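You operate a simulated robot arm through the tools that you are given. There is no shell and no other tool.

The job below is to be done with a simulated two-armed robot. You get a single attempt, and the scene is never put back.

Task
Open the catch, hold the hose and slide its clip to the band on its label.
Fine: shut the catch again and lay the hose on the yellow outline.

Only the result counts: the job must be done as asked and must still hold three seconds after the hand-in. Knocking over, shifting, dropping, spilling or breaking anything else fails it.

Robot
Two 6-joint arms with two-finger grippers on one trunk, on a base that drives. Base frame: it is fixed to the floor where the robot stands at the start and does not move with it; the origin is under the middle of the robot, x ahead of it, y to its left, z up. Units: m, degrees, N and s.
The left shoulder is at the start at [0.03, 0.178, 0.913], the right one opposite. With the tool pointing down near the work surface each hand reaches from about 0.1 to 0.84 m from the robot's upright axis, wherever it stands, measured 20 degrees to its own side. Places, roughly: band clip [-1, -2, 0.9]; blue catch of the band clip [-1, -2, 0.9]; hose [-1.25, -2, 0.75]; yellow outline [-0.6, -1.9, 0.8]. Payload 2.54 kg a hand.
The TCP of each hand is the grasp point between the finger pads, 0.03 m short of the fingertips. In the tool frame z runs along the fingers and y along their closing line. Largest opening 0.116 m; the body of the gripper starts 0.095 m behind the TCP.
Orientation is told as [roll, pitch, yaw] about the base's x, y, z axes, in that order, counted from this pose: with the fingers straight down and closing along the base's y, the tool's x points along the base's -x, its y along +y and its z along -z.

Tools
- The arms move only by the tool arm_command. It takes "left_increments", "right_increments" or both (then of equal length, played together; a hand with none holds still); each is text: rows parted by semicolons, each of 7 numbers parted by spaces: the shift along the tool's x, y, z in m, then the turn, a rotation vector about the tool's x, y, z in degrees, then the opening, from 0 (shut) to 1 (fully open). In form: dx dy dz ax ay az grip; .... A call has 1 to 20 rows; each row shifts and turns the commanded pose from where the row before left it, along the tool's axes as they then stand. Rows are played at 5 a second. More than 0.05 m and 8.6 degrees between two rows, or a gripper value outside its range, and nothing of the call is played. A pose out of reach is approached as far as the arm can. The call stops where the force on the tool passes 60 N (or 10 N more than at its start, if that is more) or the arm is blocked; 0.2 s more then pass. The fingers move at their own pace (about 0.153 m/s each) and stop on an object; they squeeze with about 37 N. The grip force told is the motor's: it shows also when the fingers shut on nothing. Time passes only in rows, and 0.2 s behind the last, so rows that do not move let the fingers close. It gives the time, the measured TCP pose, the force on the tool (base axes), the opening and the grip force at its end, in the units of the frame above (readings bear some noise), with the torque about the TCP (base axes, N m) and any sound that the robot's microphone picked up.
- Cameras (640 x 400 px; columns grow to the right, rows downward): "scene" is now at [0.0486, 0.0041, 1.6376]; the picture's right is [0.03, -1.00, 0.00], its down [-0.73, -0.02, -0.68] and it looks along [0.68, 0.02, -0.73] (base axes); focal length 250 px, centre (320, 200). "left" rides on the left gripper at [0.069, 0.015, -0.122] in its tool frame; the picture's right is [-0.21, 0.98, 0.00], its down [-0.83, -0.18, -0.53] and it looks along [-0.52, -0.11, 0.85] (tool axes); focal length 251 px, centre (320, 200). "right" rides on the right gripper at [0.069, -0.015, -0.122] in its tool frame; the picture's right is [0.21, 0.98, 0.00], its down [-0.83, 0.18, -0.53] and it looks along [-0.52, 0.11, 0.85] (tool axes); focal length 251 px, centre (320, 200). There is no depth. A picture from a camera that has moved, and an enlarged one, comes with that camera's place and axes in the base frame and with its lens.
- grab_frame(camera): a new picture of that camera. No time passes.
- move_column(by): slides the trunk up (or, below 0, down) by that many m; the arms and the scene camera ride with it, the base frame stays. It gives what a move gives, with no picture.
- roll_base(legs): drives the robot by 1 to 6 legs, each [ahead, left, turn to the left] in m, m and degrees, along the robot's own axes; the way and the turn of a leg run together, so that a leg with both is an arc; at most 1.5 m and 180 degrees a leg. The arms and the cameras ride along, it lands a little off, and it stops where it bumps. It gives what a move gives.
- head_to(pan, tilt): turns the head with the scene camera to pan (to the left, within 143 degrees either way) and tilt (down, from -29 to 69), counted from straight ahead of the robot. It gives what a move gives.
- inspect(camera, box): a new picture of the part [left, top, right, bottom] of that camera's present view, enlarged. No time passes.
- sign_off(): hands the job in; it is judged then, once.

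Nothing tells you exact positions but the pictures and the camera data. Unless the task says otherwise, let go and move clear before handing in.

The tools are called by a JSON object that holds its "name" and its "arguments". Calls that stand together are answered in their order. arm_command: Moves the arms, as the interface text tells. Its arguments: {"type":"object","properties":{"left_increments":{"type":"string"},"right_increments":{"type":"string"}},"required":[]} The other tools are called the same way: move_column (by) slides the trunk up or down; roll_base (legs) drives the base; head_to (pan, tilt) turns the head that bears the scene camera; grab_frame (camera) takes a picture; inspect (camera, box) takes an enlarged picture of a part of a camera's view; sign_off () hands the job in.

At the start:

```text
t: 0.0
left_tool_pos: [0.5133, 0.2779, 1.079]
left_ee_rot: [0.1, 0.0, 0.1]
left_force: [0.6, -0.1, 0.7]
left_moment: [0.0, 0.02, 0.01]
left_gripper_width: 0.116
left_finger_force: 0.0
right_tool_pos: [0.5015, -0.2266, 1.1497]
right_ee_rot: [0.0, 0.0, 0.1]
right_force: [0.5, 0.7, 0.0]
right_moment: [0.01, 0.02, 0.01]
right_gripper_width: 0.1161
right_finger_force: 0.0
trunk travel left (down, up): [-0.125, 0.415]
robot x, y, heading: [0.0015, 0.0023, 0.0]
head pan, tilt: [1.8, 46.8]
```

scene: 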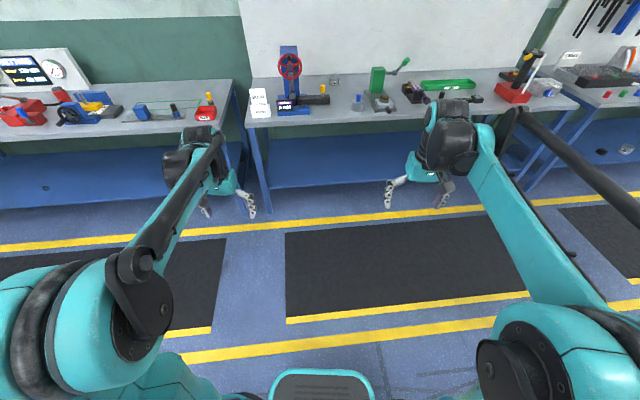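
right: 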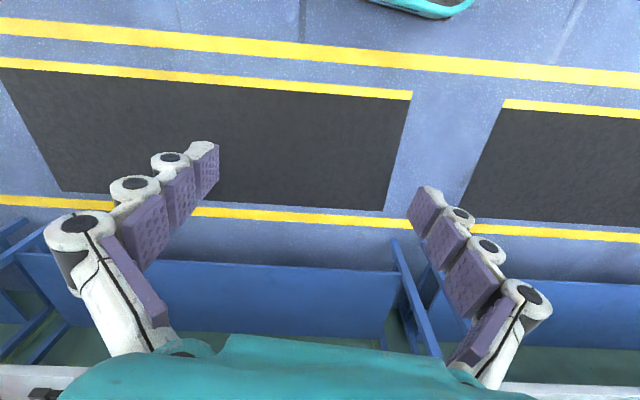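
left: 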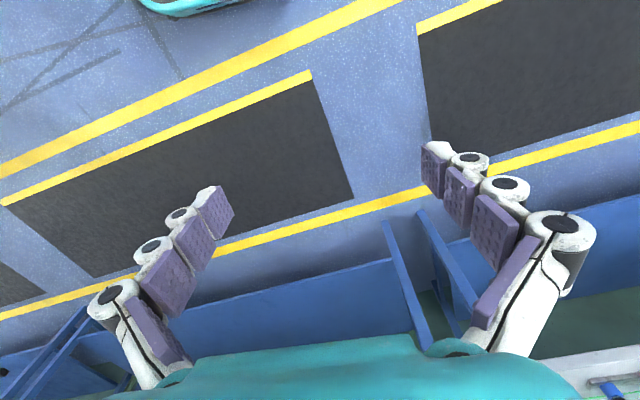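

The robot faces a bench that isn't the one I need; the clip, hose and outline are listed behind and to the right, near [-1, -2]. I'll turn the head that way to look first.

{"name": "head_to", "arguments": {"pan": -116, "tilt": 25}}

{"name": "grab_frame", "arguments": {"camera": "scene"}}

```text
t: 2.0
left_tool_pos: [0.5128, 0.2795, 1.078]
left_ee_rot: [-0.1, 0.0, 0.0]
left_force: [0.3, -0.9, -0.3]
left_moment: [-0.03, 0.0, 0.0]
left_gripper_width: 0.1161
left_finger_force: 0.0
right_tool_pos: [0.5031, -0.2265, 1.1485]
right_ee_rot: [0.0, 0.0, 0.0]
right_force: [-0.3, -0.1, -0.9]
right_moment: [-0.02, -0.01, -0.03]
right_gripper_width: 0.1161
right_finger_force: 0.1
trunk travel left (down, up): [-0.125, 0.415]
robot x, y, heading: [0.0015, -0.001, 0.0]
head pan, tilt: [-116.0, 25.0]
```

```text
taken
camera scene: at [-0.0715, -0.0813, 1.6708], right [-0.9, 0.44, 0.0], down [0.18, 0.38, -0.91], along [-0.4, -0.81, -0.42], focal length 250 px, centre (320, 200)
```

scene: 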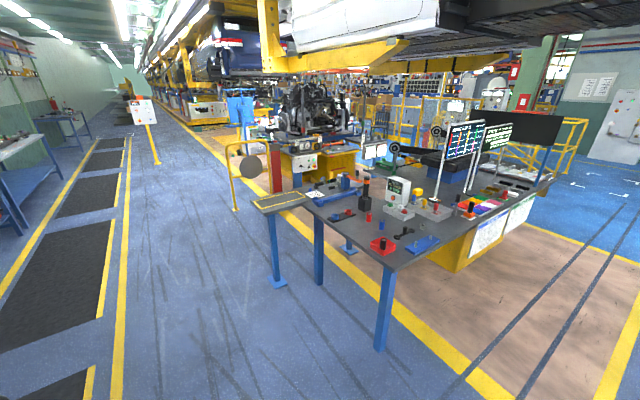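

{"name": "inspect", "arguments": {"camera": "scene", "box": [230, 150, 480, 306]}}

{"name": "inspect", "arguments": {"camera": "scene", "box": [245, 170, 365, 245]}}

```text
2.56 times, centred on (355, 228) of scene
camera zoom: at [-0.0715, -0.0813, 1.6708], right [-0.9, 0.44, 0.0], down [0.18, 0.38, -0.91], along [-0.4, -0.81, -0.42], focal length 640 px, centre (230, 128)
```

zoom: 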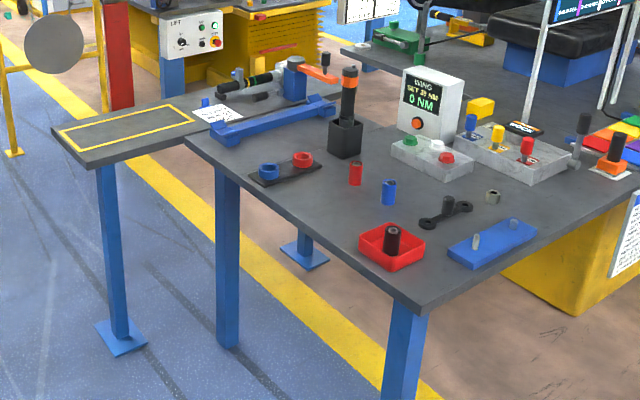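

```text
5.33 times, centred on (305, 208) of scene
camera zoom: at [-0.0715, -0.0813, 1.6708], right [-0.9, 0.44, 0.0], down [0.18, 0.38, -0.91], along [-0.4, -0.81, -0.42], focal length 1334 px, centre (400, 160)
```

zoom: 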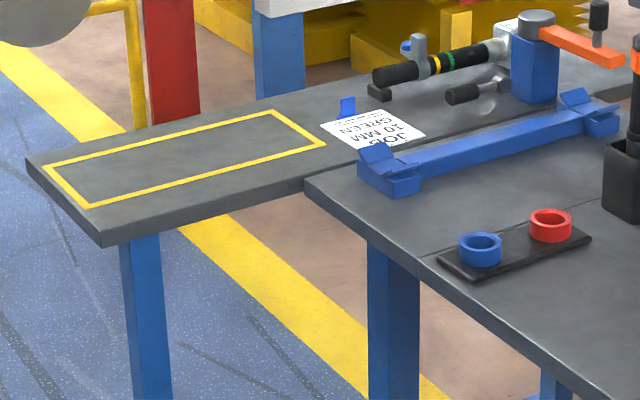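

The work table has a strip projecting toward +x with the yellow outline and a card reading "JOB 10 MM GREEN"; the black hose with yellow and green bands lies just beyond. I'll turn in place toward it, drive partway, and look closer.

{"name": "roll_base", "arguments": {"legs": [[0, 0, -110], [0.7, 0, 0]]}}

{"name": "head_to", "arguments": {"pan": -5, "tilt": 32}}

{"name": "grab_frame", "arguments": {"camera": "scene"}}

```text
t: 10.5
left_tool_pos: [-0.1752, -1.2392, 1.0763]
left_ee_rot: [-0.1, 0.0, -110.9]
left_force: [-0.5, -0.6, 0.5]
left_moment: [0.0, -0.03, 0.0]
left_gripper_width: 0.1159
left_finger_force: 0.1
right_tool_pos: [-0.6448, -1.0475, 1.1487]
right_ee_rot: [0.0, -0.1, -111.0]
right_force: [-0.7, -0.9, 0.3]
right_moment: [0.03, -0.03, -0.02]
right_gripper_width: 0.1157
right_finger_force: 0.0
trunk travel left (down, up): [-0.125, 0.415]
robot x, y, heading: [-0.2521, -0.6587, -111.1]
head pan, tilt: [-116.0, 25.0]
```

```text
t: 12.4
left_tool_pos: [-0.1759, -1.2379, 1.0779]
left_ee_rot: [0.0, -0.1, -111.0]
left_force: [0.4, 0.6, 1.0]
left_moment: [0.03, 0.01, -0.01]
left_gripper_width: 0.1161
left_finger_force: 0.1
right_tool_pos: [-0.6429, -1.0467, 1.1499]
right_ee_rot: [0.0, -0.1, -111.1]
right_force: [0.1, -0.2, -0.4]
right_moment: [-0.01, 0.03, -0.02]
right_gripper_width: 0.1161
right_finger_force: 0.0
trunk travel left (down, up): [-0.125, 0.415]
robot x, y, heading: [-0.2541, -0.6588, -110.9]
head pan, tilt: [-5.0, 32.0]
```

```text
taken
camera scene: at [-0.282, -0.7099, 1.6597], right [-0.9, 0.44, 0.0], down [0.23, 0.48, -0.85], along [-0.37, -0.76, -0.53], focal length 250 px, centre (320, 200)
```

scene: 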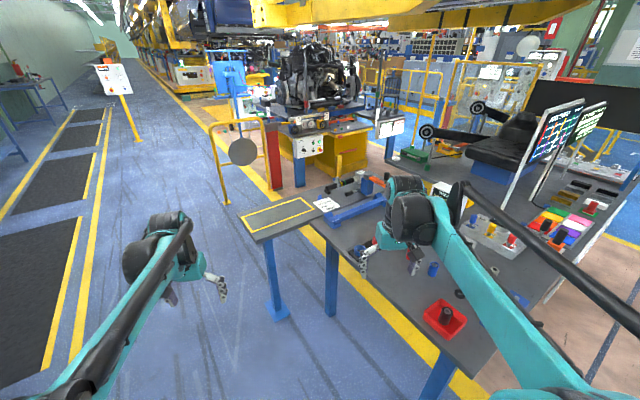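

{"name": "inspect", "arguments": {"camera": "scene", "box": [230, 150, 400, 256]}}

{"name": "inspect", "arguments": {"camera": "scene", "box": [300, 165, 396, 225]}}

```text
3.76 times, centred on (315, 203) of scene
camera zoom: at [-0.282, -0.7099, 1.6597], right [-0.9, 0.44, 0.0], down [0.23, 0.48, -0.85], along [-0.37, -0.76, -0.53], focal length 942 px, centre (339, 189)
```

zoom: 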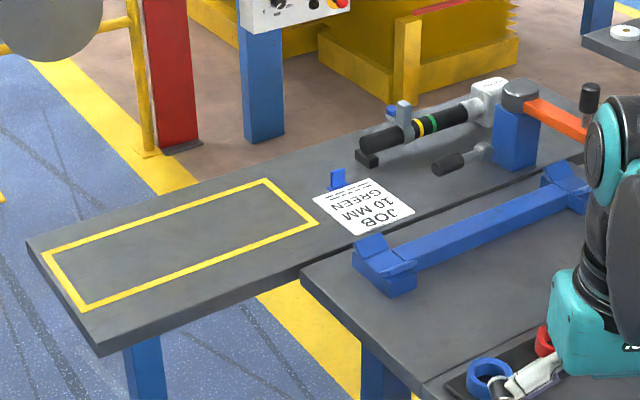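

```text
6.67 times, centred on (348, 195) of scene
camera zoom: at [-0.282, -0.7099, 1.6597], right [-0.9, 0.44, 0.0], down [0.23, 0.48, -0.85], along [-0.37, -0.76, -0.53], focal length 1668 px, centre (133, 233)
```

zoom: 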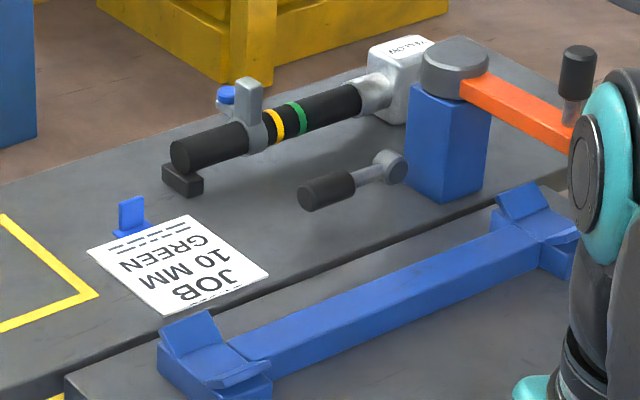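

The hose sits on a spigot of a white block on a narrow strip table (y about -1.7 to -2.05). The clip with its grey ear and blue catch is on it, with yellow and green bands and a card saying GREEN. The card reads from the far (-y) side, which has free floor, so I'll drive around the strip's end to face +y.

{"name": "roll_base", "arguments": {"legs": [[0, 0.75, 0], [0, 0, -159], [-1.85, 0, 0]]}}

```text
refused: -1.85 is not a number from -1.5 to 1.5
```

{"name": "roll_base", "arguments": {"legs": [[0, 0.75, 0], [0, 0, -159], [-0.95, 0, 0], [-0.95, 0, 0]]}}

{"name": "head_to", "arguments": {"pan": 60, "tilt": 30}}

{"name": "grab_frame", "arguments": {"camera": "scene"}}

```text
t: 32.0
left_tool_pos: [0.2221, -2.3281, 1.0791]
left_ee_rot: [0.1, -0.2, 92.0]
left_force: [-0.9, 0.6, -0.6]
left_moment: [0.03, -0.02, 0.01]
left_gripper_width: 0.116
left_finger_force: 0.0
right_tool_pos: [0.7282, -2.323, 1.1502]
right_ee_rot: [0.1, 0.0, 92.0]
right_force: [-0.3, 0.2, 0.4]
right_moment: [0.02, 0.01, -0.02]
right_gripper_width: 0.1159
right_finger_force: 0.1
trunk travel left (down, up): [-0.125, 0.415]
robot x, y, heading: [0.5189, -2.8321, 91.9]
head pan, tilt: [-5.0, 32.0]
```

```text
t: 33.3
left_tool_pos: [0.2221, -2.3284, 1.0785]
left_ee_rot: [-0.1, 0.0, 92.0]
left_force: [0.1, 0.0, -0.3]
left_moment: [-0.03, -0.02, -0.02]
left_gripper_width: 0.1161
left_finger_force: 0.1
right_tool_pos: [0.7282, -2.3221, 1.1491]
right_ee_rot: [0.0, 0.1, 91.9]
right_force: [-0.1, 0.0, 0.0]
right_moment: [-0.03, 0.0, -0.01]
right_gripper_width: 0.116
right_finger_force: 0.1
trunk travel left (down, up): [-0.125, 0.415]
robot x, y, heading: [0.5209, -2.8346, 91.9]
head pan, tilt: [60.0, 30.0]
```

```text
taken
camera scene: at [0.4388, -2.8178, 1.6628], right [0.47, 0.88, 0.0], down [0.44, -0.24, -0.87], along [-0.76, 0.41, -0.5], focal length 250 px, centre (320, 200)
```

scene: 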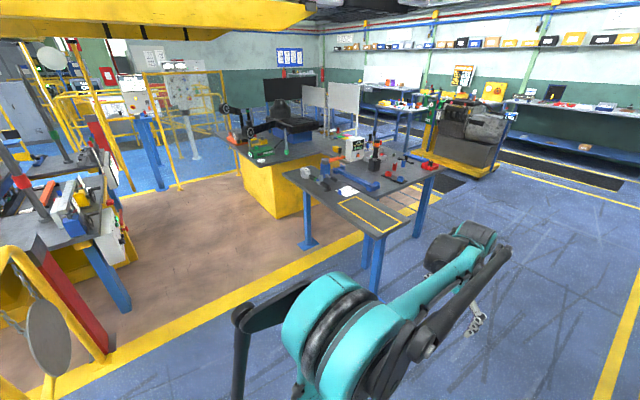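

The near side is free floor with the strip's edge at about y = -2.05. I'll straighten and strafe left until I'm in front of the hose at a safe distance.

{"name": "roll_base", "arguments": {"legs": [[0, 0, -1.9], [0, 1.4, 0]]}}

{"name": "head_to", "arguments": {"pan": 0, "tilt": 40}}

{"name": "grab_frame", "arguments": {"camera": "scene"}}

```text
t: 40.6
left_tool_pos: [-1.1344, -2.3143, 1.0786]
left_ee_rot: [0.0, 0.0, 89.6]
left_force: [-0.2, -0.1, 0.4]
left_moment: [0.0, 0.01, 0.01]
left_gripper_width: 0.1161
left_finger_force: 0.0
right_tool_pos: [-0.6284, -2.3277, 1.1486]
right_ee_rot: [0.0, 0.0, 89.8]
right_force: [0.1, 0.4, 1.1]
right_moment: [-0.02, -0.01, -0.01]
right_gripper_width: 0.1159
right_finger_force: 0.0
trunk travel left (down, up): [-0.125, 0.415]
robot x, y, heading: [-0.8554, -2.8322, 89.9]
head pan, tilt: [60.0, 30.0]
```

```text
t: 41.9
left_tool_pos: [-1.1349, -2.3127, 1.0786]
left_ee_rot: [0.0, 0.0, 89.7]
left_force: [0.4, 0.0, -0.5]
left_moment: [-0.01, 0.01, -0.02]
left_gripper_width: 0.1159
left_finger_force: 0.0
right_tool_pos: [-0.6289, -2.3283, 1.1495]
right_ee_rot: [0.0, 0.0, 89.7]
right_force: [0.7, -0.4, 0.2]
right_moment: [-0.03, -0.01, 0.01]
right_gripper_width: 0.1157
right_finger_force: 0.0
trunk travel left (down, up): [-0.125, 0.415]
robot x, y, heading: [-0.8623, -2.8297, 90.0]
head pan, tilt: [0.0, 40.0]
```

```text
taken
camera scene: at [-0.8591, -2.7718, 1.6475], right [1.0, -0.01, 0.0], down [0.0, -0.64, -0.77], along [0.0, 0.77, -0.64], focal length 250 px, centre (320, 200)
```

scene: 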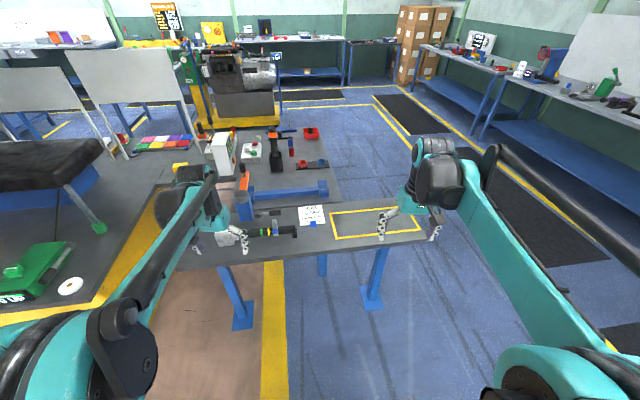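

{"name": "inspect", "arguments": {"camera": "scene", "box": [200, 185, 328, 265]}}

{"name": "inspect", "arguments": {"camera": "scene", "box": [180, 170, 436, 330]}}

{"name": "grab_frame", "arguments": {"camera": "left"}}

{"name": "grab_frame", "arguments": {"camera": "right"}}

```text
5.00 times, centred on (264, 225) of scene
camera zoom: at [-0.8591, -2.7718, 1.6475], right [1.0, -0.01, 0.0], down [0.0, -0.64, -0.77], along [0.0, 0.77, -0.64], focal length 1251 px, centre (600, 75)
```

zoom: 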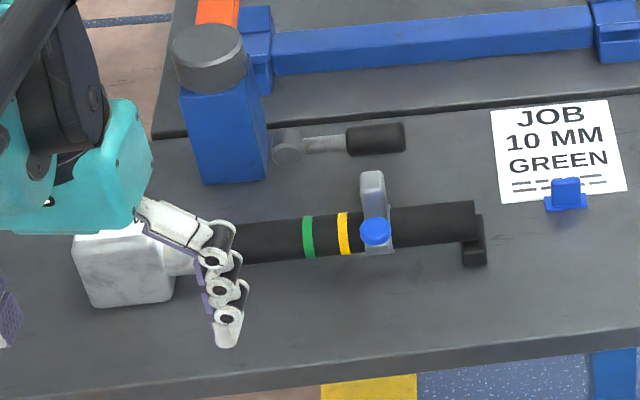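

```text
2.50 times, centred on (308, 250) of scene
camera zoom: at [-0.8591, -2.7718, 1.6475], right [1.0, -0.01, 0.0], down [0.0, -0.64, -0.77], along [0.0, 0.77, -0.64], focal length 625 px, centre (350, 75)
```

zoom: 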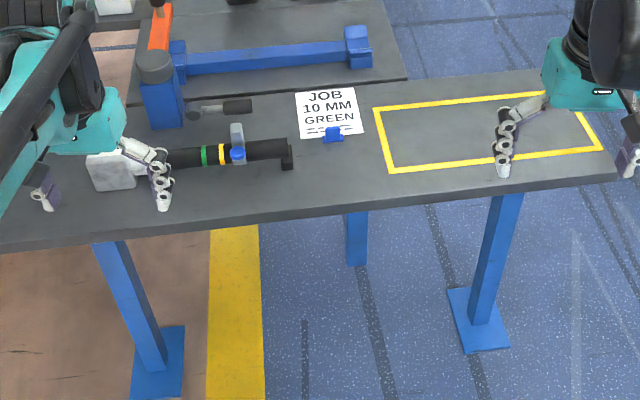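

```text
taken
camera left: at [-1.1506, -2.383, 1.2001], right [-0.98, 0.22, 0.0], down [0.19, 0.82, 0.53], along [0.12, 0.52, -0.85], focal length 251 px, centre (320, 200)
```

left: 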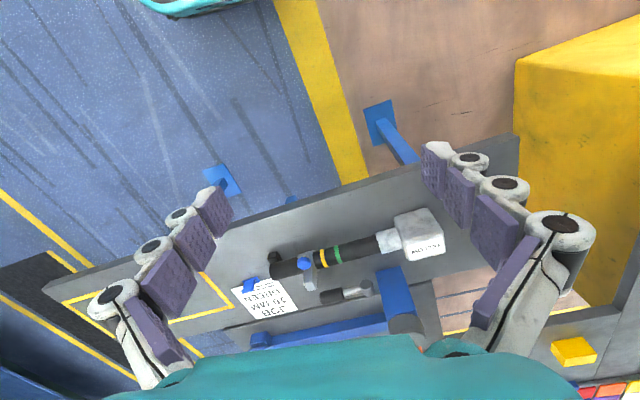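

```text
taken
camera right: at [-0.6137, -2.3969, 1.2715], right [-0.98, -0.21, 0.0], down [-0.18, 0.83, 0.53], along [-0.11, 0.52, -0.85], focal length 251 px, centre (320, 200)
```

right: 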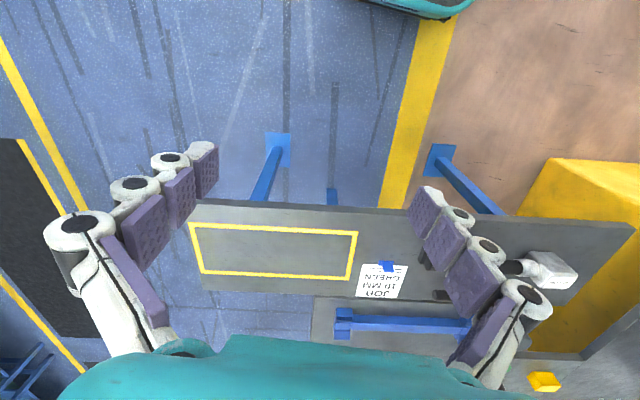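

{"name": "inspect", "arguments": {"camera": "left", "box": [240, 200, 448, 330]}}

{"name": "inspect", "arguments": {"camera": "left", "box": [260, 230, 340, 280]}}

```text
3.08 times, centred on (344, 265) of left
camera zoom: at [-1.1506, -2.383, 1.2001], right [-0.98, 0.22, 0.0], down [0.19, 0.82, 0.53], along [0.12, 0.52, -0.85], focal length 774 px, centre (246, 0)
```

zoom: 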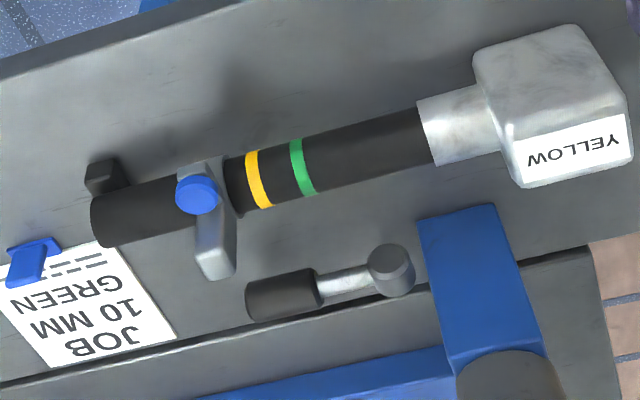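

```text
8.00 times, centred on (300, 255) of left
camera zoom: at [-1.1506, -2.383, 1.2001], right [-0.98, 0.22, 0.0], down [0.19, 0.82, 0.53], along [0.12, 0.52, -0.85], focal length 2012 px, centre (480, -240)
```

zoom: 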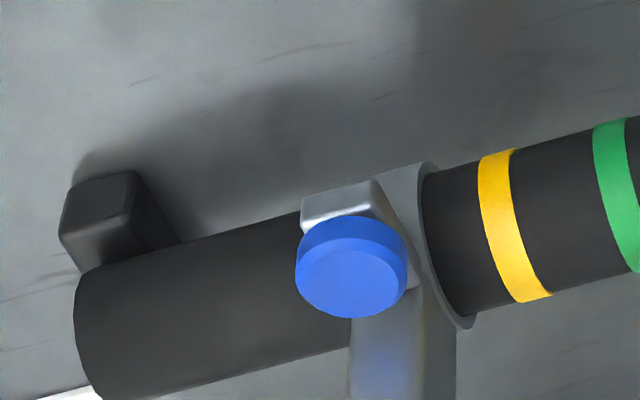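

The white block that the hose plugs into carries its own label, "YELLOW", while the nearby card says "JOB 10 MM GREEN". I'll look around the bench to decide which label belongs to the hose.

{"name": "inspect", "arguments": {"camera": "scene", "box": [120, 110, 340, 248]}}

{"name": "inspect", "arguments": {"camera": "left", "box": [360, 200, 460, 265]}}

{"name": "inspect", "arguments": {"camera": "left", "box": [220, 260, 320, 325]}}

```text
2.90 times, centred on (230, 179) of scene
camera zoom: at [-0.8591, -2.7718, 1.6475], right [1.0, -0.01, 0.0], down [0.0, -0.64, -0.77], along [0.0, 0.77, -0.64], focal length 725 px, centre (581, 261)
```

zoom: 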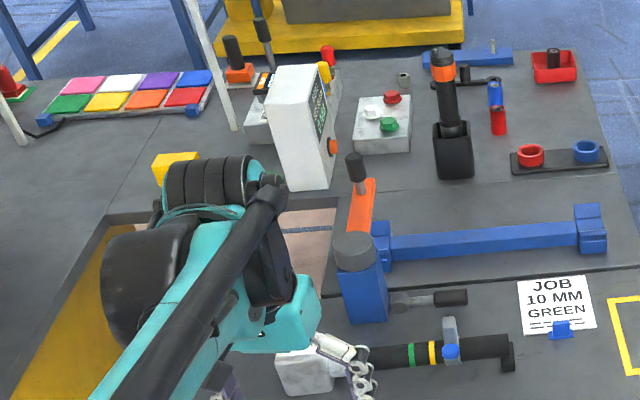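

```text
6.15 times, centred on (410, 232) of left
camera zoom: at [-1.1506, -2.383, 1.2001], right [-0.98, 0.22, 0.0], down [0.19, 0.82, 0.53], along [0.12, 0.52, -0.85], focal length 1547 px, centre (-234, 0)
```

zoom: 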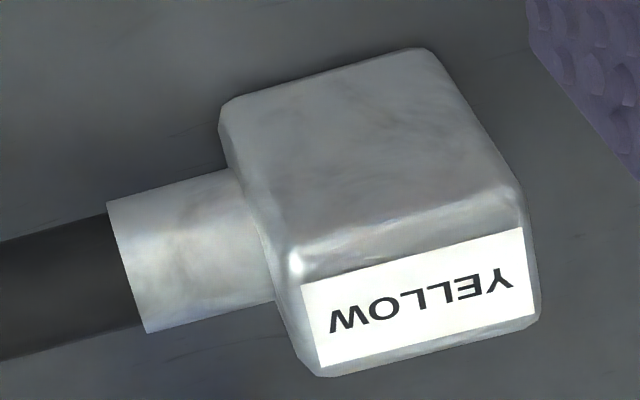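

```text
6.15 times, centred on (270, 292) of left
camera zoom: at [-1.1506, -2.383, 1.2001], right [-0.98, 0.22, 0.0], down [0.19, 0.82, 0.53], along [0.12, 0.52, -0.85], focal length 1547 px, centre (628, -369)
```

zoom: 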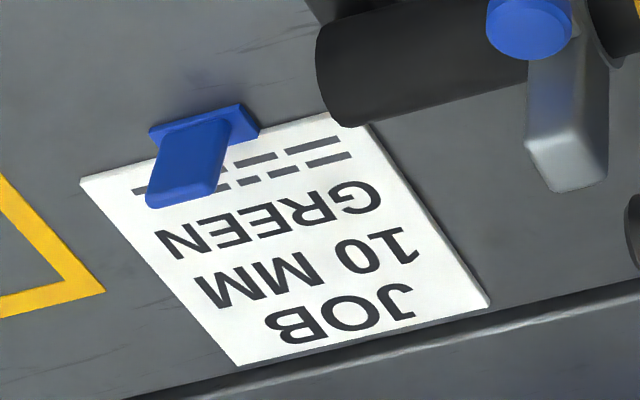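

The white block with the YELLOW label is part of the hose assembly: together they're about 0.36 m long, which matches the outline. So I take YELLOW as the hose's label, and the JOB card as something separate. I'll move closer and study the clip.

{"name": "roll_base", "arguments": {"legs": [[0.28, 0.08, 0]]}}

{"name": "grab_frame", "arguments": {"camera": "scene"}}

{"name": "grab_frame", "arguments": {"camera": "left"}}

```text
t: 43.9
left_tool_pos: [-1.2099, -2.0323, 1.0775]
left_ee_rot: [0.0, 0.0, 89.6]
left_force: [-0.4, -0.5, 0.0]
left_moment: [-0.01, 0.01, 0.0]
left_gripper_width: 0.116
left_finger_force: 0.1
right_tool_pos: [-0.704, -2.0459, 1.1498]
right_ee_rot: [0.0, 0.2, 89.6]
right_force: [-0.3, 0.0, 0.7]
right_moment: [-0.04, -0.02, 0.01]
right_gripper_width: 0.1163
right_finger_force: 0.2
trunk travel left (down, up): [-0.125, 0.415]
robot x, y, heading: [-0.9375, -2.552, 89.7]
head pan, tilt: [0.0, 40.0]
```

```text
taken
camera scene: at [-0.9364, -2.4899, 1.6474], right [1.0, -0.01, 0.0], down [0.0, -0.64, -0.77], along [0.01, 0.77, -0.64], focal length 250 px, centre (320, 200)
```

scene: 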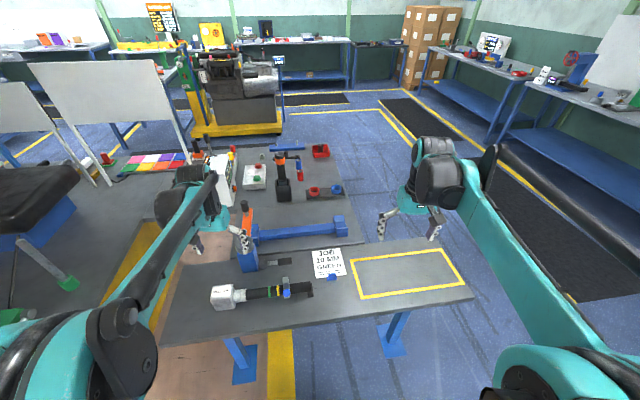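

```text
taken
camera left: at [-1.2271, -2.1009, 1.1997], right [-0.97, 0.22, 0.0], down [0.19, 0.82, 0.53], along [0.12, 0.52, -0.85], focal length 251 px, centre (320, 200)
```

left: 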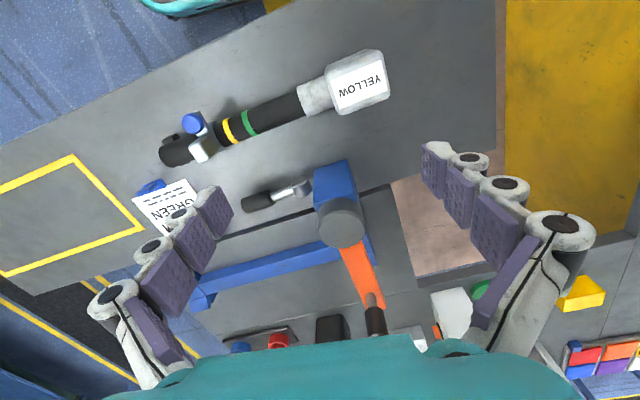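

{"name": "inspect", "arguments": {"camera": "left", "box": [140, 40, 396, 200]}}

{"name": "inspect", "arguments": {"camera": "left", "box": [150, 95, 270, 170]}}

{"name": "inspect", "arguments": {"camera": "scene", "box": [200, 260, 328, 340]}}

{"name": "inspect", "arguments": {"camera": "scene", "box": [256, 268, 320, 308]}}

```text
2.50 times, centred on (268, 120) of left
camera zoom: at [-1.2271, -2.1009, 1.1997], right [-0.97, 0.22, 0.0], down [0.19, 0.82, 0.53], along [0.12, 0.52, -0.85], focal length 629 px, centre (450, 400)
```

zoom: 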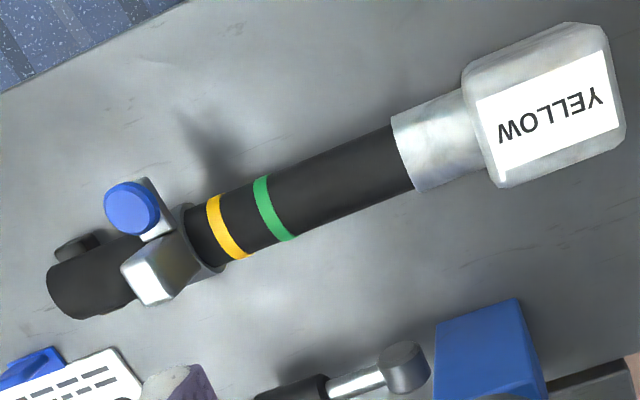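

```text
5.33 times, centred on (210, 132) of left
camera zoom: at [-1.2271, -2.1009, 1.1997], right [-0.97, 0.22, 0.0], down [0.19, 0.82, 0.53], along [0.12, 0.52, -0.85], focal length 1341 px, centre (907, 560)
```

zoom: 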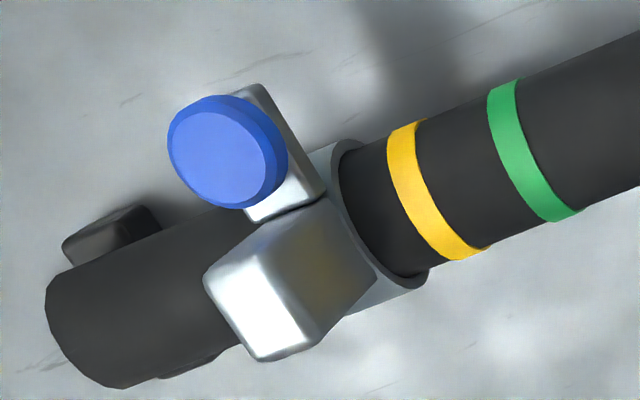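

```text
5.00 times, centred on (264, 300) of scene
camera zoom: at [-0.9364, -2.4899, 1.6474], right [1.0, -0.01, 0.0], down [0.0, -0.64, -0.77], along [0.01, 0.77, -0.64], focal length 1251 px, centre (600, -300)
```

zoom: 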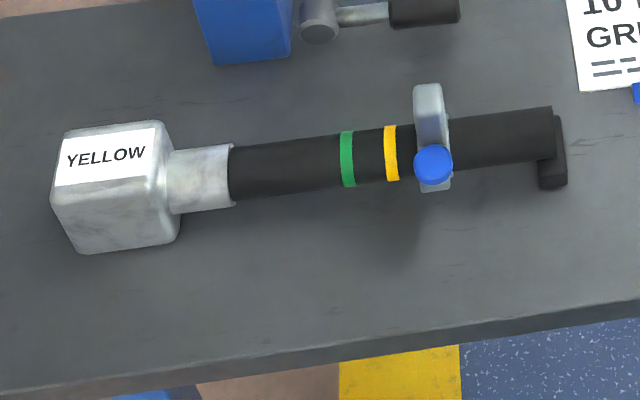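

```text
10.00 times, centred on (288, 288) of scene
camera zoom: at [-0.9364, -2.4899, 1.6474], right [1.0, -0.01, 0.0], down [0.0, -0.64, -0.77], along [0.01, 0.77, -0.64], focal length 2501 px, centre (640, -680)
```

zoom: 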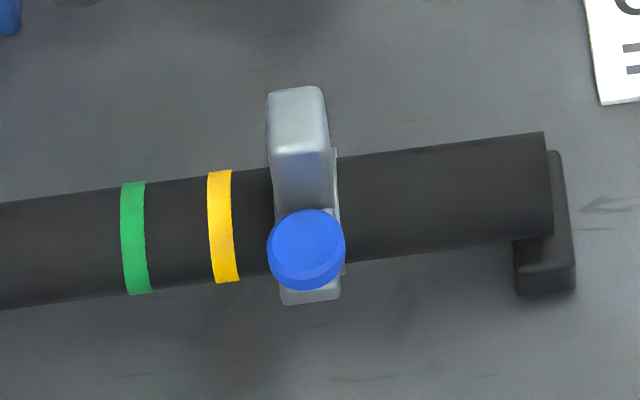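

The blue catch is a vertical knob on the robot side of the clip, about at (-1.045, -2.055, 0.88), next to an upright grey plate. The clip sits roughly 20 mm to the right of the yellow band. I'll tilt the left hand for a low side view of the knob to see how it works.

{"name": "arm_command", "arguments": {"left_increments": "0.035 -0.04 0.02 0 0 0 1; 0.035 -0.04 0.02 0 0 0 1; 0.035 -0.04 0.02 0 0 0 1; 0.035 -0.04 0.02 0 0 0 1; 0 0 0 0 -8 0 1; 0 0 0 0 -8 0 1; 0 0 0 0 -8 0 1; 0 0 0 0 -8 0 1; 0 0 0 0 -8 0 1; 0 0 0 0 -8 0 1; 0.026 0 0.024 0 0 0 1; 0.026 0 0.024 0 0 0 1; 0 0 0 0 0 0 1"}}

{"name": "grab_frame", "arguments": {"camera": "left"}}

```text
refused: row 1 steps farther than a row can; nothing moved
```

```text
taken
camera left: at [-1.2271, -2.1009, 1.1997], right [-0.97, 0.22, 0.0], down [0.19, 0.82, 0.53], along [0.12, 0.52, -0.85], focal length 251 px, centre (320, 200)
```

left: 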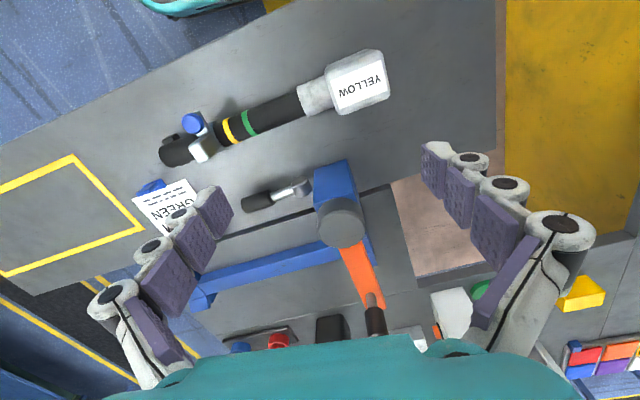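

The first row was slightly over the step limit, so I'll use smaller rows.

{"name": "arm_command", "arguments": {"left_increments": "0.028 -0.032 0.016 0 0 0 1; 0.028 -0.032 0.016 0 0 0 1; 0.028 -0.032 0.016 0 0 0 1; 0.028 -0.032 0.016 0 0 0 1; 0.028 -0.032 0.016 0 0 0 1; 0 0 0 0 -8 0 1; 0 0 0 0 -8 0 1; 0 0 0 0 -8 0 1; 0 0 0 0 -8 0 1; 0 0 0 0 -8 0 1; 0 0 0 0 -8 0 1; 0.026 0 0.024 0 0 0 1; 0.026 0 0.024 0 0 0 1; 0 0 0 0 0 0 1"}}

{"name": "grab_frame", "arguments": {"camera": "left"}}

```text
t: 46.9
left_tool_pos: [-1.0459, -2.1546, 0.9517]
left_ee_rot: [0.1, -48.0, 89.6]
left_force: [-0.1, 0.7, 0.0]
left_moment: [-0.01, 0.01, 0.01]
left_gripper_width: 0.116
left_finger_force: 0.2
left hand out of reach, approached as far as the arm can: row 13
right_tool_pos: [-0.7047, -2.0468, 1.1491]
right_ee_rot: [0.0, -0.1, 89.6]
right_force: [0.3, -0.4, -0.3]
right_moment: [-0.06, 0.02, -0.01]
right_gripper_width: 0.1157
right_finger_force: 0.1
trunk travel left (down, up): [-0.125, 0.415]
robot x, y, heading: [-0.9347, -2.5453, 89.5]
head pan, tilt: [0.0, 40.0]
```

```text
taken
camera left: at [-1.0623, -2.2917, 0.9821], right [-0.98, 0.15, 0.16], down [0.18, 0.16, 0.97], along [0.12, 0.98, -0.18], focal length 251 px, centre (320, 200)
```

left: 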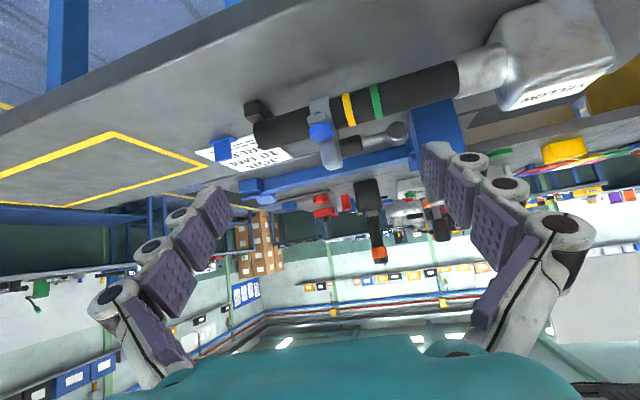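

{"name": "inspect", "arguments": {"camera": "left", "box": [240, 70, 400, 170]}}

{"name": "inspect", "arguments": {"camera": "left", "box": [290, 80, 370, 130]}}

{"name": "inspect", "arguments": {"camera": "left", "box": [290, 120, 370, 170]}}

```text
4.00 times, centred on (320, 120) of left
camera zoom: at [-1.0623, -2.2917, 0.9821], right [-0.98, 0.15, 0.16], down [0.18, 0.16, 0.97], along [0.12, 0.98, -0.18], focal length 1006 px, centre (320, 520)
```

zoom: 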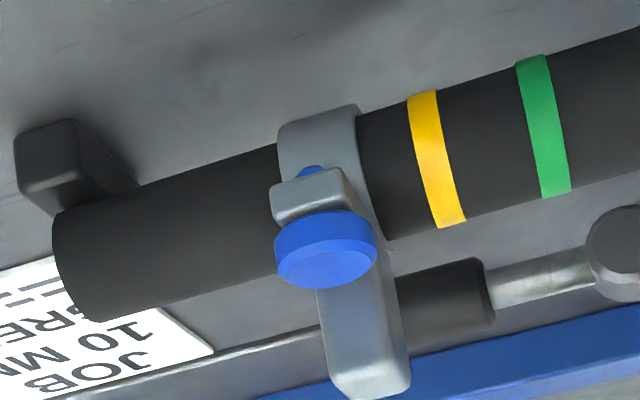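

```text
8.00 times, centred on (330, 105) of left
camera zoom: at [-1.0623, -2.2917, 0.9821], right [-0.98, 0.15, 0.16], down [0.18, 0.16, 0.97], along [0.12, 0.98, -0.18], focal length 2012 px, centre (240, 960)
```

zoom: 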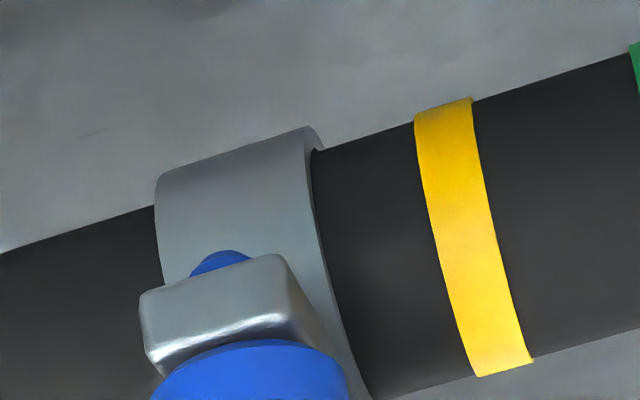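

```text
8.00 times, centred on (330, 145) of left
camera zoom: at [-1.0623, -2.2917, 0.9821], right [-0.98, 0.15, 0.16], down [0.18, 0.16, 0.97], along [0.12, 0.98, -0.18], focal length 2012 px, centre (240, 640)
```

zoom: 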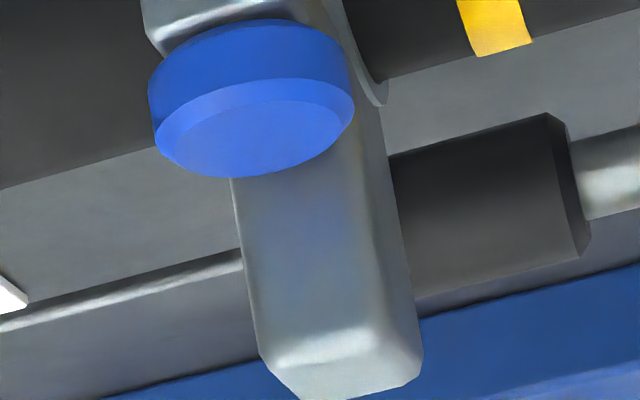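

The knob is a mushroom-headed pin through a lug, with its tip poking out below, so pulling it up should open it and pushing it down should shut it. I estimate the knob top at (-1.0455, -2.049, 0.874), the hose axis at about z 0.838 with 7.5° yaw, the yellow band at x = -1.0795 and the table at z = 0.802. Next I'll bring the left hand upright and turn it to grip across the hose.

{"name": "arm_command", "arguments": {"left_increments": "-0.026 0 -0.024 0 0 0 1; -0.026 0 -0.024 0 0 0 1; -0.026 0 -0.024 0 0 0 1; -0.026 0 -0.024 0 0 0 1; 0 0 0 0 8 0 1; 0 0 0 0 8 0 1; 0 0 0 0 8 0 1; 0 0 0 0 8 0 1; 0 0 0 0 8 0 1; 0 0 0 0 8 0 1; 0 0.03 0 0 0 8.5 1; 0 0.03 0 0 0 8.5 1; 0 0 0 0 0 8.5 1; 0 0 0 0 0 8.5 1"}}

```text
t: 49.9
left_tool_pos: [-1.1099, -2.1688, 1.0905]
left_ee_rot: [0.0, 0.1, 55.4]
left_force: [0.8, 0.3, 1.2]
left_moment: [0.01, 0.01, 0.01]
left_gripper_width: 0.1159
left_finger_force: 0.0
right_tool_pos: [-0.7048, -2.0472, 1.151]
right_ee_rot: [0.0, 0.0, 89.7]
right_force: [-0.4, 0.0, 0.1]
right_moment: [-0.02, -0.03, 0.0]
right_gripper_width: 0.116
right_finger_force: 0.1
trunk travel left (down, up): [-0.125, 0.415]
robot x, y, heading: [-0.9349, -2.546, 89.6]
head pan, tilt: [0.0, 40.0]
```

{"name": "arm_command", "arguments": {"left_increments": "0 0 0 0 0 8 1; 0 0 0 0 0 8 1; 0 0 0 0 0 8 1; 0 0 0 0 0 8 1; 0 0 0 0 0 8 1; 0 0 0 0 0 8 1; 0.007 0.035 0 0 0 0 1; 0.007 0.035 0 0 0 0 1; 0.007 0.035 0 0 0 0 1; 0.007 0.035 0 0 0 0 1; 0 0 0.03 0 0 0 1; 0 0 0 0 0 0 1"}}

{"name": "grab_frame", "arguments": {"camera": "left"}}

{"name": "grab_frame", "arguments": {"camera": "scene"}}

```text
t: 52.5
left_tool_pos: [-1.1565, -2.0345, 1.0606]
left_ee_rot: [-0.1, 0.1, 7.6]
left_force: [0.1, -0.2, 1.2]
left_moment: [-0.01, 0.02, -0.01]
left_gripper_width: 0.116
left_finger_force: 0.0
right_tool_pos: [-0.7043, -2.0467, 1.1489]
right_ee_rot: [0.0, -0.1, 89.6]
right_force: [-0.3, 0.0, -0.6]
right_moment: [0.02, 0.01, 0.04]
right_gripper_width: 0.1157
right_finger_force: 0.1
trunk travel left (down, up): [-0.125, 0.415]
robot x, y, heading: [-0.9358, -2.5488, 89.6]
head pan, tilt: [0.0, 40.0]
```

```text
taken
camera left: at [-1.2282, -2.0288, 1.1824], right [0.08, 1.0, 0.0], down [0.84, -0.07, 0.53], along [0.53, -0.04, -0.85], focal length 251 px, centre (320, 200)
```

left: 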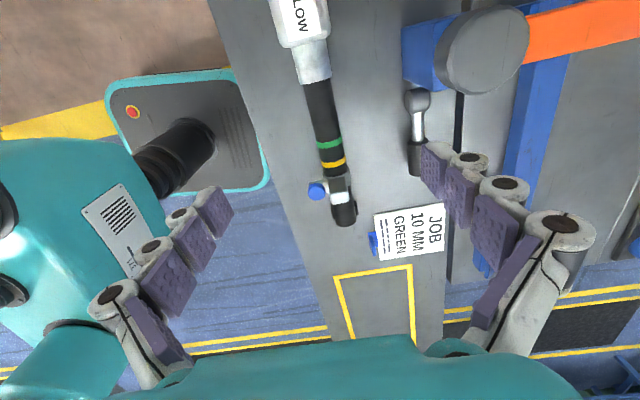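

```text
taken
camera scene: at [-0.9361, -2.4911, 1.6474], right [1.0, -0.01, 0.0], down [0.0, -0.64, -0.77], along [0.01, 0.77, -0.64], focal length 250 px, centre (320, 200)
```

scene: 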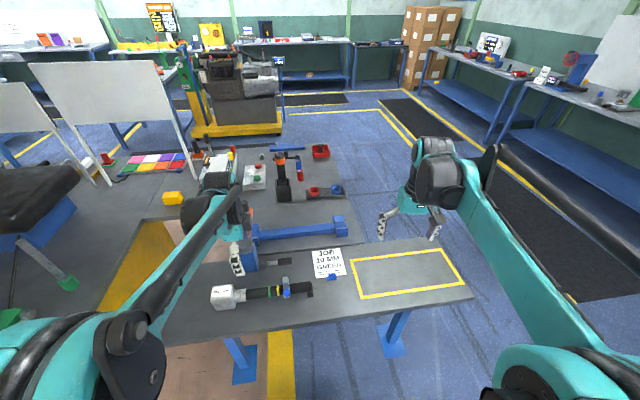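

The left hand is now above the hose at the grip point between the green band and the fitting. I'll partly close the fingers, tilt the wrist away from where the right hand will work, and descend partway to check.

{"name": "arm_command", "arguments": {"left_increments": "0 0 0 0 -7 0 0.6; 0 0 0 0 -7 0 0.6; 0 0 0 0 -6 0 0.6; 0.0137 0 0.0376 0 0 0 0.6; 0.0137 0 0.0376 0 0 0 0.6; 0.0137 0 0.0376 0 0 0 0.6; 0.0137 0 0.0376 0 0 0 0.6; 0 0 0 0 0 0 0.6"}}

{"name": "grab_frame", "arguments": {"camera": "left"}}

{"name": "inspect", "arguments": {"camera": "scene", "box": [190, 200, 350, 320]}}

```text
t: 54.3
left_tool_pos: [-1.1569, -2.0334, 0.8996]
left_ee_rot: [0.1, -20.0, 7.6]
left_force: [0.9, -0.1, 0.2]
left_moment: [0.01, 0.01, -0.05]
left_gripper_width: 0.0696
left_finger_force: 0.1
right_tool_pos: [-0.703, -2.0478, 1.1498]
right_ee_rot: [-0.1, 0.0, 89.5]
right_force: [0.5, -0.1, -0.2]
right_moment: [0.08, -0.01, 0.0]
right_gripper_width: 0.1161
right_finger_force: 0.1
trunk travel left (down, up): [-0.125, 0.415]
robot x, y, heading: [-0.9327, -2.5468, 90.0]
head pan, tilt: [0.0, 40.0]
```

```text
taken
camera left: at [-1.2667, -2.0333, 0.9899], right [0.07, 0.99, 0.07], down [0.61, -0.1, 0.78], along [0.79, -0.01, -0.62], focal length 251 px, centre (320, 200)
```

left: 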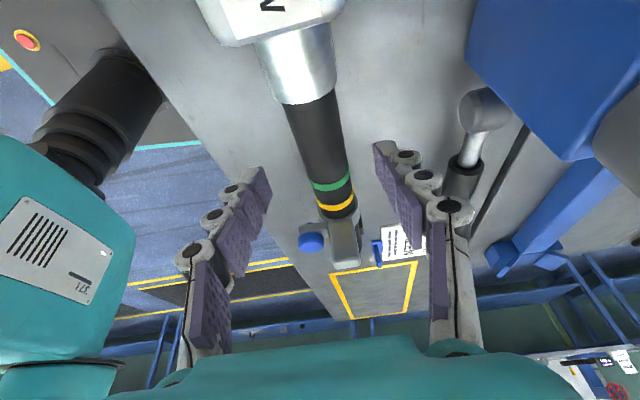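

```text
3.33 times, centred on (270, 260) of scene
camera zoom: at [-0.9357, -2.4918, 1.6475], right [1.0, -0.01, 0.0], down [-0.01, -0.64, -0.77], along [0.01, 0.77, -0.64], focal length 834 px, centre (487, 0)
```

zoom: 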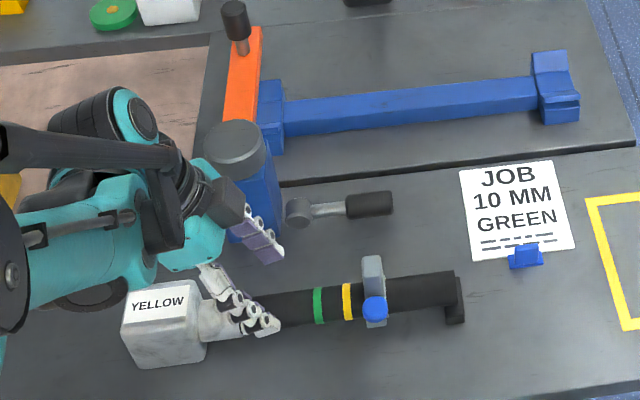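

{"name": "arm_command", "arguments": {"left_increments": "0.0088 0 0.0242 0 0 0 0.6; 0.0085 0 0.0235 0 0 0 0.6; 0 0 0 0 0 0 0.6"}}

{"name": "grab_frame", "arguments": {"camera": "left"}}

{"name": "inspect", "arguments": {"camera": "scene", "box": [200, 260, 328, 340]}}

```text
t: 55.1
left_tool_pos: [-1.1598, -2.0325, 0.8476]
left_ee_rot: [-0.1, -20.0, 7.4]
left_force: [0.4, -0.4, 0.9]
left_moment: [0.0, 0.01, -0.01]
left_gripper_width: 0.0695
left_finger_force: 0.1
right_tool_pos: [-0.7037, -2.0474, 1.1506]
right_ee_rot: [0.0, -0.1, 89.6]
right_force: [-0.4, 0.9, -0.1]
right_moment: [-0.01, 0.02, 0.01]
right_gripper_width: 0.1159
right_finger_force: 0.2
trunk travel left (down, up): [-0.125, 0.415]
robot x, y, heading: [-0.9336, -2.5448, 89.7]
head pan, tilt: [0.0, 40.0]
```

```text
taken
camera left: at [-1.267, -2.0327, 0.9392], right [0.07, 0.99, 0.07], down [0.61, -0.1, 0.78], along [0.79, -0.01, -0.62], focal length 251 px, centre (320, 200)
```

left: 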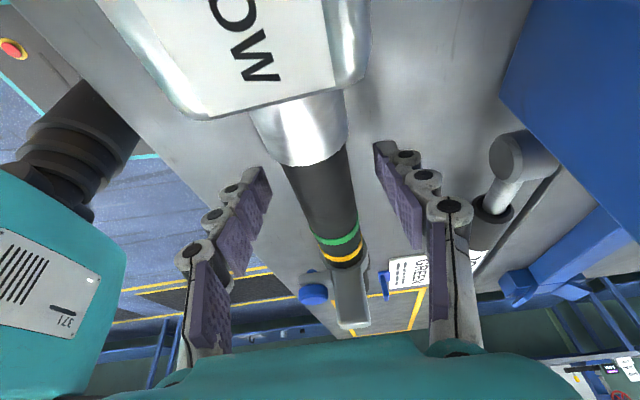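

```text
5.00 times, centred on (264, 300) of scene
camera zoom: at [-0.9359, -2.4915, 1.6475], right [1.0, -0.01, 0.0], down [-0.01, -0.64, -0.77], along [0.01, 0.77, -0.64], focal length 1251 px, centre (600, -300)
```

zoom: 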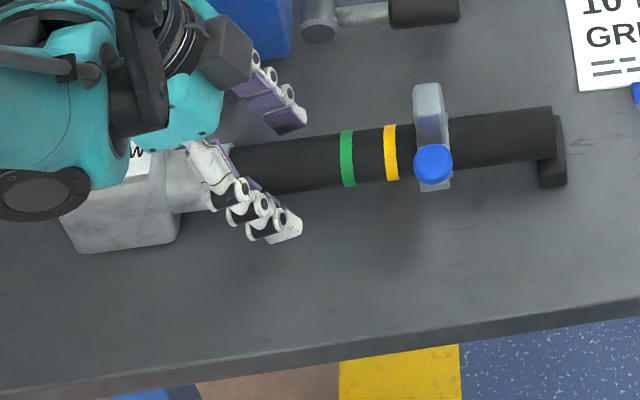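

The hose is centred between the left fingers with everything clear, so I'll close on it.

{"name": "arm_command", "arguments": {"left_increments": "0 0 0 0 0 0 0.3; 0 0 0 0 0 0 0.1; 0 0 0 0 0 0 0; 0 0 0 0 0 0 0"}}

{"name": "inspect", "arguments": {"camera": "scene", "box": [200, 260, 328, 340]}}

{"name": "grab_frame", "arguments": {"camera": "right"}}

```text
t: 56.1
left_tool_pos: [-1.1583, -2.0322, 0.8474]
left_ee_rot: [0.0, -20.0, 7.5]
left_force: [0.6, -0.4, 0.3]
left_moment: [0.02, 0.0, 0.06]
left_gripper_width: 0.0342
left_finger_force: 36.7
right_tool_pos: [-0.7048, -2.0471, 1.149]
right_ee_rot: [0.0, 0.0, 89.6]
right_force: [0.3, 1.1, 0.3]
right_moment: [0.03, 0.02, -0.02]
right_gripper_width: 0.116
right_finger_force: 0.1
trunk travel left (down, up): [-0.125, 0.415]
robot x, y, heading: [-0.9353, -2.5478, 89.6]
head pan, tilt: [0.0, 40.0]
```

```text
5.00 times, centred on (264, 300) of scene
camera zoom: at [-0.9362, -2.491, 1.6474], right [1.0, -0.01, 0.0], down [0.0, -0.64, -0.77], along [0.01, 0.77, -0.64], focal length 1251 px, centre (600, -300)
```

zoom: 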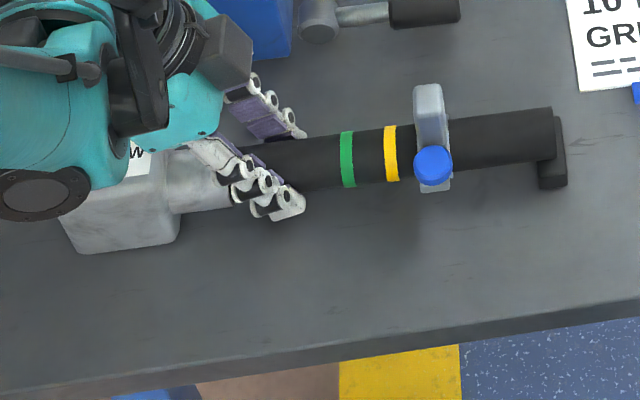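

```text
taken
camera right: at [-0.6901, -2.1166, 1.2715], right [-0.98, -0.21, 0.0], down [-0.18, 0.83, 0.53], along [-0.11, 0.52, -0.85], focal length 251 px, centre (320, 200)
```

right: 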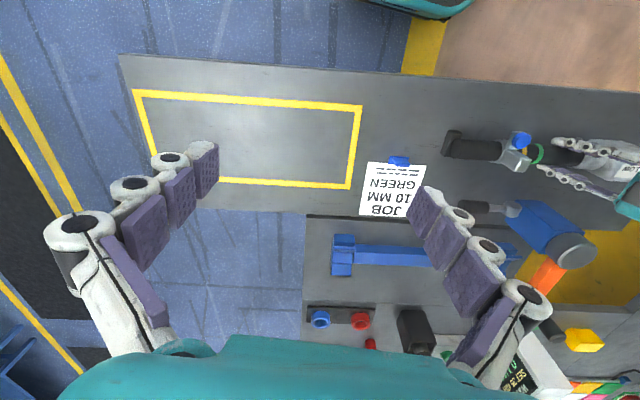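

The left hand holds the hose firmly (34 mm wide). From this picture the outline is about 0.40 x 0.17 m, centred near (-0.596, -1.926), at about 8° yaw. Now the right hand goes above the knob.

{"name": "arm_command", "arguments": {"right_increments": "0 0 0 0 0 -8 1; -0.0054 0.0423 0.0187 0 0 0 1; -0.0054 0.0423 0.0187 0 0 0 1; -0.0054 0.0423 0.0187 0 0 0 1; -0.0054 0.0423 0.0187 0 0 0 1; -0.0054 0.0423 0.0187 0 0 0 1; -0.0054 0.0423 0.0187 0 0 0 1; -0.0054 0.0423 0.0187 0 0 0 1; -0.0054 0.0423 0.0187 0 0 0 0.6; 0 0 0 0 0 0 0.5"}}

{"name": "grab_frame", "arguments": {"camera": "right"}}

{"name": "grab_frame", "arguments": {"camera": "scene"}}

```text
t: 58.3
left_tool_pos: [-1.1578, -2.0333, 0.8486]
left_ee_rot: [-0.1, -20.1, 7.5]
left_force: [1.2, -0.5, 1.2]
left_moment: [0.05, -0.53, 0.02]
left_gripper_width: 0.0341
left_finger_force: 36.5
right_tool_pos: [-1.0454, -2.0463, 0.9993]
right_ee_rot: [0.0, 0.0, 97.5]
right_force: [0.4, -0.8, 0.0]
right_moment: [0.03, 0.01, -0.01]
right_gripper_width: 0.0579
right_finger_force: 0.0
trunk travel left (down, up): [-0.125, 0.415]
robot x, y, heading: [-0.9333, -2.5467, 89.6]
head pan, tilt: [0.0, 40.0]
```

```text
taken
camera right: at [-1.0225, -2.1144, 1.122], right [-0.94, -0.34, 0.0], down [-0.29, 0.8, 0.53], along [-0.18, 0.5, -0.85], focal length 251 px, centre (320, 200)
```

right: 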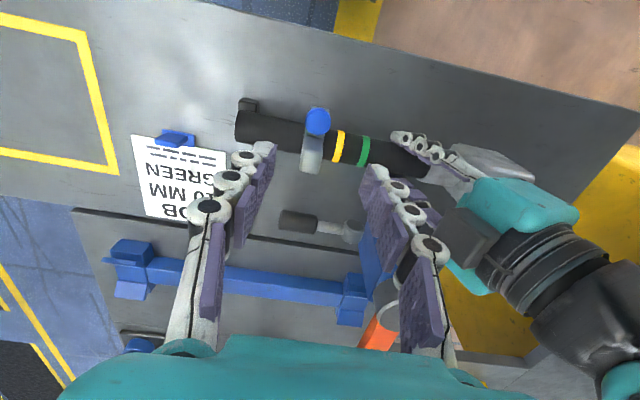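

```text
taken
camera scene: at [-0.936, -2.491, 1.6474], right [1.0, -0.01, 0.0], down [-0.01, -0.64, -0.77], along [0.01, 0.77, -0.64], focal length 250 px, centre (320, 200)
```

scene: 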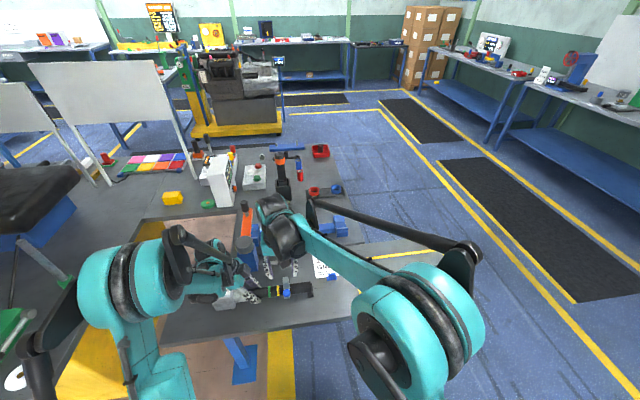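

{"name": "inspect", "arguments": {"camera": "right", "box": [230, 80, 390, 180]}}

{"name": "inspect", "arguments": {"camera": "left", "box": [240, 180, 400, 340]}}

```text
4.00 times, centred on (310, 130) of right
camera zoom: at [-1.0225, -2.1144, 1.122], right [-0.94, -0.34, 0.0], down [-0.29, 0.8, 0.53], along [-0.18, 0.5, -0.85], focal length 1006 px, centre (360, 480)
```

zoom: 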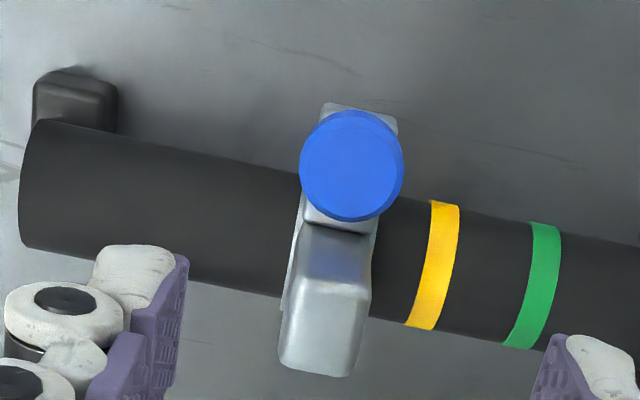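

```text
2.50 times, centred on (320, 260) of left
camera zoom: at [-1.267, -2.0324, 0.9392], right [0.07, 0.99, 0.07], down [0.61, -0.1, 0.78], along [0.79, -0.01, -0.62], focal length 629 px, centre (320, 50)
```

zoom: 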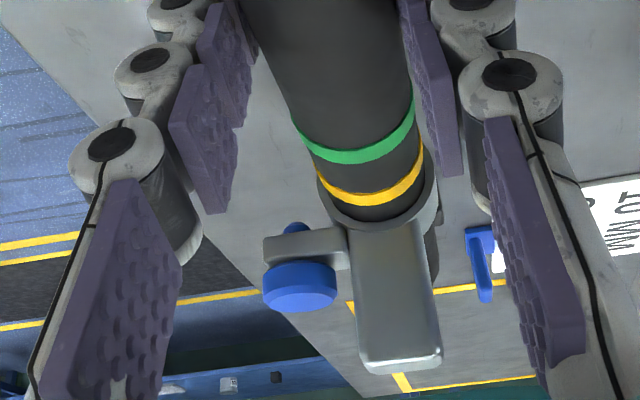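

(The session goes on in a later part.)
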